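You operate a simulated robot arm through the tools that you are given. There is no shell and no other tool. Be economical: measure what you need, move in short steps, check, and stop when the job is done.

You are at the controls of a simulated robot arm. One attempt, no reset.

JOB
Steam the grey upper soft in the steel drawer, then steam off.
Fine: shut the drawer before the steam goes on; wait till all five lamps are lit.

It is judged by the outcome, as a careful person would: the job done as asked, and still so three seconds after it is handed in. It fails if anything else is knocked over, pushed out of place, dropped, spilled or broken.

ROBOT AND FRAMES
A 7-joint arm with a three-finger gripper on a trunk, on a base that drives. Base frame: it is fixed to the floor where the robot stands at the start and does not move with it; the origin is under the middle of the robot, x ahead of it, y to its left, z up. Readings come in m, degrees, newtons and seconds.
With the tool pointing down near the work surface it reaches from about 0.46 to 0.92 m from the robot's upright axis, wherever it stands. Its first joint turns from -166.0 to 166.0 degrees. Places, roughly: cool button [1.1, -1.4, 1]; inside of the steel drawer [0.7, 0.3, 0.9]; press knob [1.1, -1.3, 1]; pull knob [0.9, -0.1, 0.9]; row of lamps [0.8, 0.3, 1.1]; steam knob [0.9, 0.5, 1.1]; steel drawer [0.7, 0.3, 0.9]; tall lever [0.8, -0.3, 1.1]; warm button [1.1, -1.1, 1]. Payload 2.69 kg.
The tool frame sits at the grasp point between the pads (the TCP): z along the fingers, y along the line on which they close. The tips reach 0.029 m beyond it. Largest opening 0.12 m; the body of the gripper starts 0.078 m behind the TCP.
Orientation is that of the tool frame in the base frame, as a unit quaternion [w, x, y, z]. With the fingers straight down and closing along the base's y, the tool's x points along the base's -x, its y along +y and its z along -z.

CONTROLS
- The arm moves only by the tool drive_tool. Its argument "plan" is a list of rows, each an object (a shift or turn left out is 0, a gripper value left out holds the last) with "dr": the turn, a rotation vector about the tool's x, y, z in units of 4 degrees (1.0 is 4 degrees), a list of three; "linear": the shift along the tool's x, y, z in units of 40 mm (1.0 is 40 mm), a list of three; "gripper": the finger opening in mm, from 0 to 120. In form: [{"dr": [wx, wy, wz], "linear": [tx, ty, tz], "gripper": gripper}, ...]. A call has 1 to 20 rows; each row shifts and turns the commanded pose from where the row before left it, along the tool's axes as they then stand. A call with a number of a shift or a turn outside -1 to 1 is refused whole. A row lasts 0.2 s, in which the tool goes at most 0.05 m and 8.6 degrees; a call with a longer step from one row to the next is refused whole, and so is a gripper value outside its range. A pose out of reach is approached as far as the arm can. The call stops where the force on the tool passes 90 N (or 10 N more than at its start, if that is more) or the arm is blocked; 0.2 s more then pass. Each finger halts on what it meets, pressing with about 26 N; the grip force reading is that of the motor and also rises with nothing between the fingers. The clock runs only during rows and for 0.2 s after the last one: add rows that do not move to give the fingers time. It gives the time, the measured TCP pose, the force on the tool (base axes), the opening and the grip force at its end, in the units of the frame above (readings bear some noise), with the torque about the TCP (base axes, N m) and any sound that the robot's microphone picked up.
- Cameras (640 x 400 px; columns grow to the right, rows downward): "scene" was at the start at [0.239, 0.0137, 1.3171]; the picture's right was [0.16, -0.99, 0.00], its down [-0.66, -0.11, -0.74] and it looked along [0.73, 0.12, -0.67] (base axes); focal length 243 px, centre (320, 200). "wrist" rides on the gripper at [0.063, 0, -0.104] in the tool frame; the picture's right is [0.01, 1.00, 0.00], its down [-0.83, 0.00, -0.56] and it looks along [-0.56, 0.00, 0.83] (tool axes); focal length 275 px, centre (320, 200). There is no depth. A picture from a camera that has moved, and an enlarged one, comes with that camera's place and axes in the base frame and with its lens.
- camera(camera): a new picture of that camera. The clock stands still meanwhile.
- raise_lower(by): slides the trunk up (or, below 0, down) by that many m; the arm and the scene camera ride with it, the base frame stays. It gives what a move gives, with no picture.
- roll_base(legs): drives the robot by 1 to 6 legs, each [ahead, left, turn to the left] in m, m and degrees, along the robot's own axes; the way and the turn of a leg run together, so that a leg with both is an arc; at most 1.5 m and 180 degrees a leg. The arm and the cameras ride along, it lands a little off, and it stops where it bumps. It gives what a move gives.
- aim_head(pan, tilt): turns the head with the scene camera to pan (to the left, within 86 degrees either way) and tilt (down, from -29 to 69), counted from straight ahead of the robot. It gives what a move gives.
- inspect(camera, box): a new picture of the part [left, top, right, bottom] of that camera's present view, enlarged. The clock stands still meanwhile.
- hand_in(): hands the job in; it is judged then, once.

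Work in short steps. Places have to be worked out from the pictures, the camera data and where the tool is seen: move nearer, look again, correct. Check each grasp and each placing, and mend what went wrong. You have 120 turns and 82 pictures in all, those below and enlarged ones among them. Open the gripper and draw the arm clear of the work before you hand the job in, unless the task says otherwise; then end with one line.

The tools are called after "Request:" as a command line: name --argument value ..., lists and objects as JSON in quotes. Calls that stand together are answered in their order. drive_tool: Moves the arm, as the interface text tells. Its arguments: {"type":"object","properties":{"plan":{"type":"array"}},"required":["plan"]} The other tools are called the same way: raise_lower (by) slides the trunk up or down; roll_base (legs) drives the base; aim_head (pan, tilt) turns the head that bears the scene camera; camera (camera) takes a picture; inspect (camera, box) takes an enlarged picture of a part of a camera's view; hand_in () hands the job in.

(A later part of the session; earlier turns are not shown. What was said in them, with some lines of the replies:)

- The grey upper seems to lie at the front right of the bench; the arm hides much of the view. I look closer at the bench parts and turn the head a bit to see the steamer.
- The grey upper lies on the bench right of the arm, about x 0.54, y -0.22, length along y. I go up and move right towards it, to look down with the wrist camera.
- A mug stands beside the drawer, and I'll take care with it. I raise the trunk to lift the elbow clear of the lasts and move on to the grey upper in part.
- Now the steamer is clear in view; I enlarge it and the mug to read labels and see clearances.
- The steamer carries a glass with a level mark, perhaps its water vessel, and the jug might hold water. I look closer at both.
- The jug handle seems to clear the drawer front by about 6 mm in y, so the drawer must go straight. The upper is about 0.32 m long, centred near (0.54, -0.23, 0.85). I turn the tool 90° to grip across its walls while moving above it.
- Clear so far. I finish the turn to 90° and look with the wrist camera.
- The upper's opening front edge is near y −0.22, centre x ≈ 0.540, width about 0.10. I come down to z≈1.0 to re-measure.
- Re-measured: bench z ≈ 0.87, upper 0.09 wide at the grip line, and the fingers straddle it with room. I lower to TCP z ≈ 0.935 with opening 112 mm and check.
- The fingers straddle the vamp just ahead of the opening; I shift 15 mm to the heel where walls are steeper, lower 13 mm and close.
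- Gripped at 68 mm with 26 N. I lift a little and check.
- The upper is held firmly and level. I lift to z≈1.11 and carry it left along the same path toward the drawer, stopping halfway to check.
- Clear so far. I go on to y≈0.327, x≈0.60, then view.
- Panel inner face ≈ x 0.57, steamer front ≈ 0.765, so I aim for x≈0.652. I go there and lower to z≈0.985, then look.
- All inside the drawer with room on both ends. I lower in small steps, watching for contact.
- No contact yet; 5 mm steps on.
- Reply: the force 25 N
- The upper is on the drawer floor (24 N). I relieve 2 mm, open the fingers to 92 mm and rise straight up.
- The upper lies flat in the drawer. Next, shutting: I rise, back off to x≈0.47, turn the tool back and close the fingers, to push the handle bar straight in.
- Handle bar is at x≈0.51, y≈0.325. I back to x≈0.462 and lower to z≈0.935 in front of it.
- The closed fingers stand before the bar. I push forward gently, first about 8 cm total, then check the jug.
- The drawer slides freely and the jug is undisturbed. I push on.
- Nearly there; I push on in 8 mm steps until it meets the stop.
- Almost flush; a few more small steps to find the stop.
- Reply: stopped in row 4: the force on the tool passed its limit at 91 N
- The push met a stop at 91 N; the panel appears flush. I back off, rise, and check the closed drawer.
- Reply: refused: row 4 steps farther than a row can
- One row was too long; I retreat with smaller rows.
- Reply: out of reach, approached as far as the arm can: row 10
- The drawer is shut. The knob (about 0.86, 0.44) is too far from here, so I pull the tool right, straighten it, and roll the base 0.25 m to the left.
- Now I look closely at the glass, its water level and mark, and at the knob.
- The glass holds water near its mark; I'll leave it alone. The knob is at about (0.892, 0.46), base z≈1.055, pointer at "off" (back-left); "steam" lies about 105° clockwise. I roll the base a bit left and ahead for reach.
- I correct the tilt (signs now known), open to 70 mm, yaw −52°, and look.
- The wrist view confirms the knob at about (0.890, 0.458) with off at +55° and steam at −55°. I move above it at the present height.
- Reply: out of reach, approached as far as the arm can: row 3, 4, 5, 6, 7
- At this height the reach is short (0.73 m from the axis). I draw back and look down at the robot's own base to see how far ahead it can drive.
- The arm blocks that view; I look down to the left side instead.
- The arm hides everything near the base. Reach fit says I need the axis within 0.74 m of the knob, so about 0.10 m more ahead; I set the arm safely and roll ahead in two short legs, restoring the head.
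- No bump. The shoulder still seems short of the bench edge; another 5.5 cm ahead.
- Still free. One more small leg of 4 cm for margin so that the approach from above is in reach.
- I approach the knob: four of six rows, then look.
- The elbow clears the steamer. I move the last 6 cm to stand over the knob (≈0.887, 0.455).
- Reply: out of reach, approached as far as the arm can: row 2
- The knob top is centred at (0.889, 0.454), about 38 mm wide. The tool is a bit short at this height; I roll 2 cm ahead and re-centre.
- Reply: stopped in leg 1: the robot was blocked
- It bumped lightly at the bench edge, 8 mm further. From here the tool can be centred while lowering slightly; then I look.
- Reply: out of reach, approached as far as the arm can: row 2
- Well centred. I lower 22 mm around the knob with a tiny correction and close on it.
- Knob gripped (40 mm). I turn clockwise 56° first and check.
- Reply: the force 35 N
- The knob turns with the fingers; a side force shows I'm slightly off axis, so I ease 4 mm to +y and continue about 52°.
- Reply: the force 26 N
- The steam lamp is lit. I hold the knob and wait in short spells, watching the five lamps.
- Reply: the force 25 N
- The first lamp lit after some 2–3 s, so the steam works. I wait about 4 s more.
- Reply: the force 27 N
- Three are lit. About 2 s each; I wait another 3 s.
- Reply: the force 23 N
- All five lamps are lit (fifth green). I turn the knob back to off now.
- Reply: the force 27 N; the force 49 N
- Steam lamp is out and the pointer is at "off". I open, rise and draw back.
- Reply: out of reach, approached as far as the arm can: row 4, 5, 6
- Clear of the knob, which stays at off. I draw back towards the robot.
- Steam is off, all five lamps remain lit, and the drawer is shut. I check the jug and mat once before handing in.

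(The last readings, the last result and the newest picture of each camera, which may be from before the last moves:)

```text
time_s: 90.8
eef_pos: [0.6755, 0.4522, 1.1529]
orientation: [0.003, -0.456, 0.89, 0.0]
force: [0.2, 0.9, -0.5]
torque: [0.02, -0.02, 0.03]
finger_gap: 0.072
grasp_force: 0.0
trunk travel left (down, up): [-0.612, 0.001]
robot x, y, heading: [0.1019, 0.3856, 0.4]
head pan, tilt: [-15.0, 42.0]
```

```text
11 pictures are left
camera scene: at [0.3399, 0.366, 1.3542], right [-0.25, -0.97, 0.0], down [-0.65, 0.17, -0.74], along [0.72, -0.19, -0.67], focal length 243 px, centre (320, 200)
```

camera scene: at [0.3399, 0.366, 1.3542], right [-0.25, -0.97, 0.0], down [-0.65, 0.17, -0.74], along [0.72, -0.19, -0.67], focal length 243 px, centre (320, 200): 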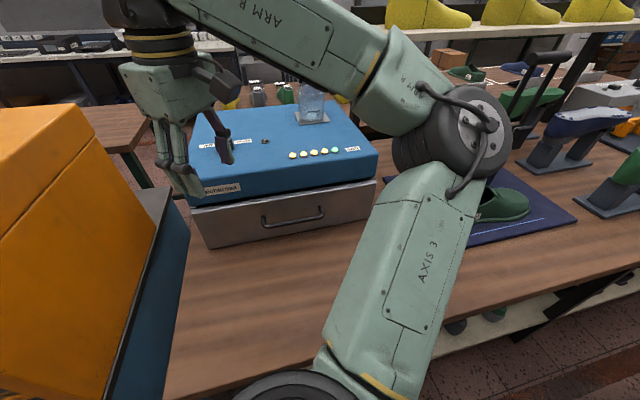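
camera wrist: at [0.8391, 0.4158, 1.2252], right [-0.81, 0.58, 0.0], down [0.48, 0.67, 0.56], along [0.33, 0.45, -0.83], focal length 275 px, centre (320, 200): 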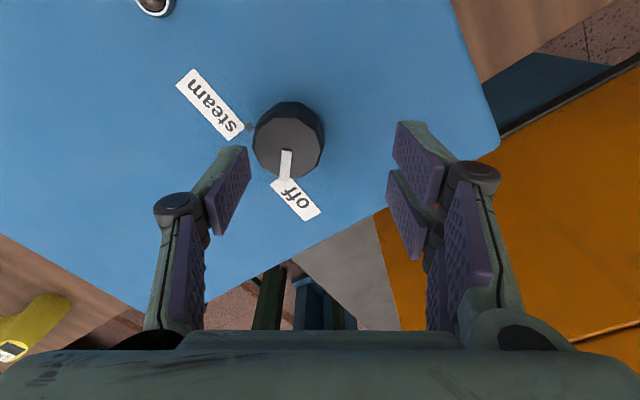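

The jug is hidden behind the arm, but nothing touched it and the last view showed it upright. I draw the arm back clear and take one last look.

Request:
drive_tool --plan '[{"linear": [0.5, 0.5, 0]}, {"linear": [0.5, 0.5, 0]}, {"linear": [0.5, 0.5, 0]}, {"linear": [0.5, 0.3, 0]}]'

Request:
aim_head --pan -55 --tilt 40

Request:
camera --camera "scene"

```text
time_s: 91.8
eef_pos: [0.5678, 0.4285, 1.153]
orientation: [0.002, -0.455, 0.89, 0.0]
force: [-1.1, 0.5, -0.1]
torque: [-0.01, 0.0, 0.02]
finger_gap: 0.0719
grasp_force: 0.0
trunk travel left (down, up): [-0.612, 0.001]
robot x, y, heading: [0.1025, 0.382, 0.4]
head pan, tilt: [-15.0, 42.0]
```

```text
time_s: 92.9
eef_pos: [0.5681, 0.429, 1.1537]
orientation: [0.003, -0.456, 0.89, -0.001]
force: [-0.7, -0.4, 0.4]
torque: [-0.02, -0.03, -0.01]
finger_gap: 0.072
grasp_force: 0.1
trunk travel left (down, up): [-0.612, 0.001]
robot x, y, heading: [0.105, 0.3854, 0.3]
head pan, tilt: [-55.0, 40.0]
```

```text
10 pictures are left
camera scene: at [0.3083, 0.3177, 1.3571], right [-0.81, -0.58, 0.0], down [-0.37, 0.52, -0.77], along [0.44, -0.62, -0.64], focal length 243 px, centre (320, 200)
```

scene: 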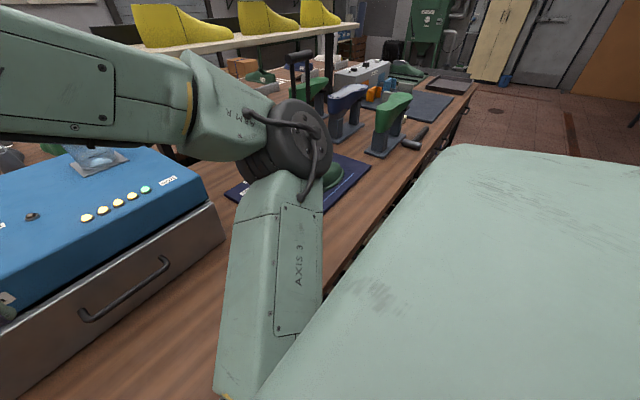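

Everything looks in order: steam lamp dark, five lamps lit, drawer shut, arm clear. I hand in.

Request:
hand_in

```text
The job is handed in.
```

The grey upper was steamed in the shut drawer until all five lamps lit, the knob is back at off, and the arm is drawn clear. The base nudged the bench edge lightly once. The arm hid the jug in the last pictures; it was upright when last seen, after that nudge and before the steam went on.
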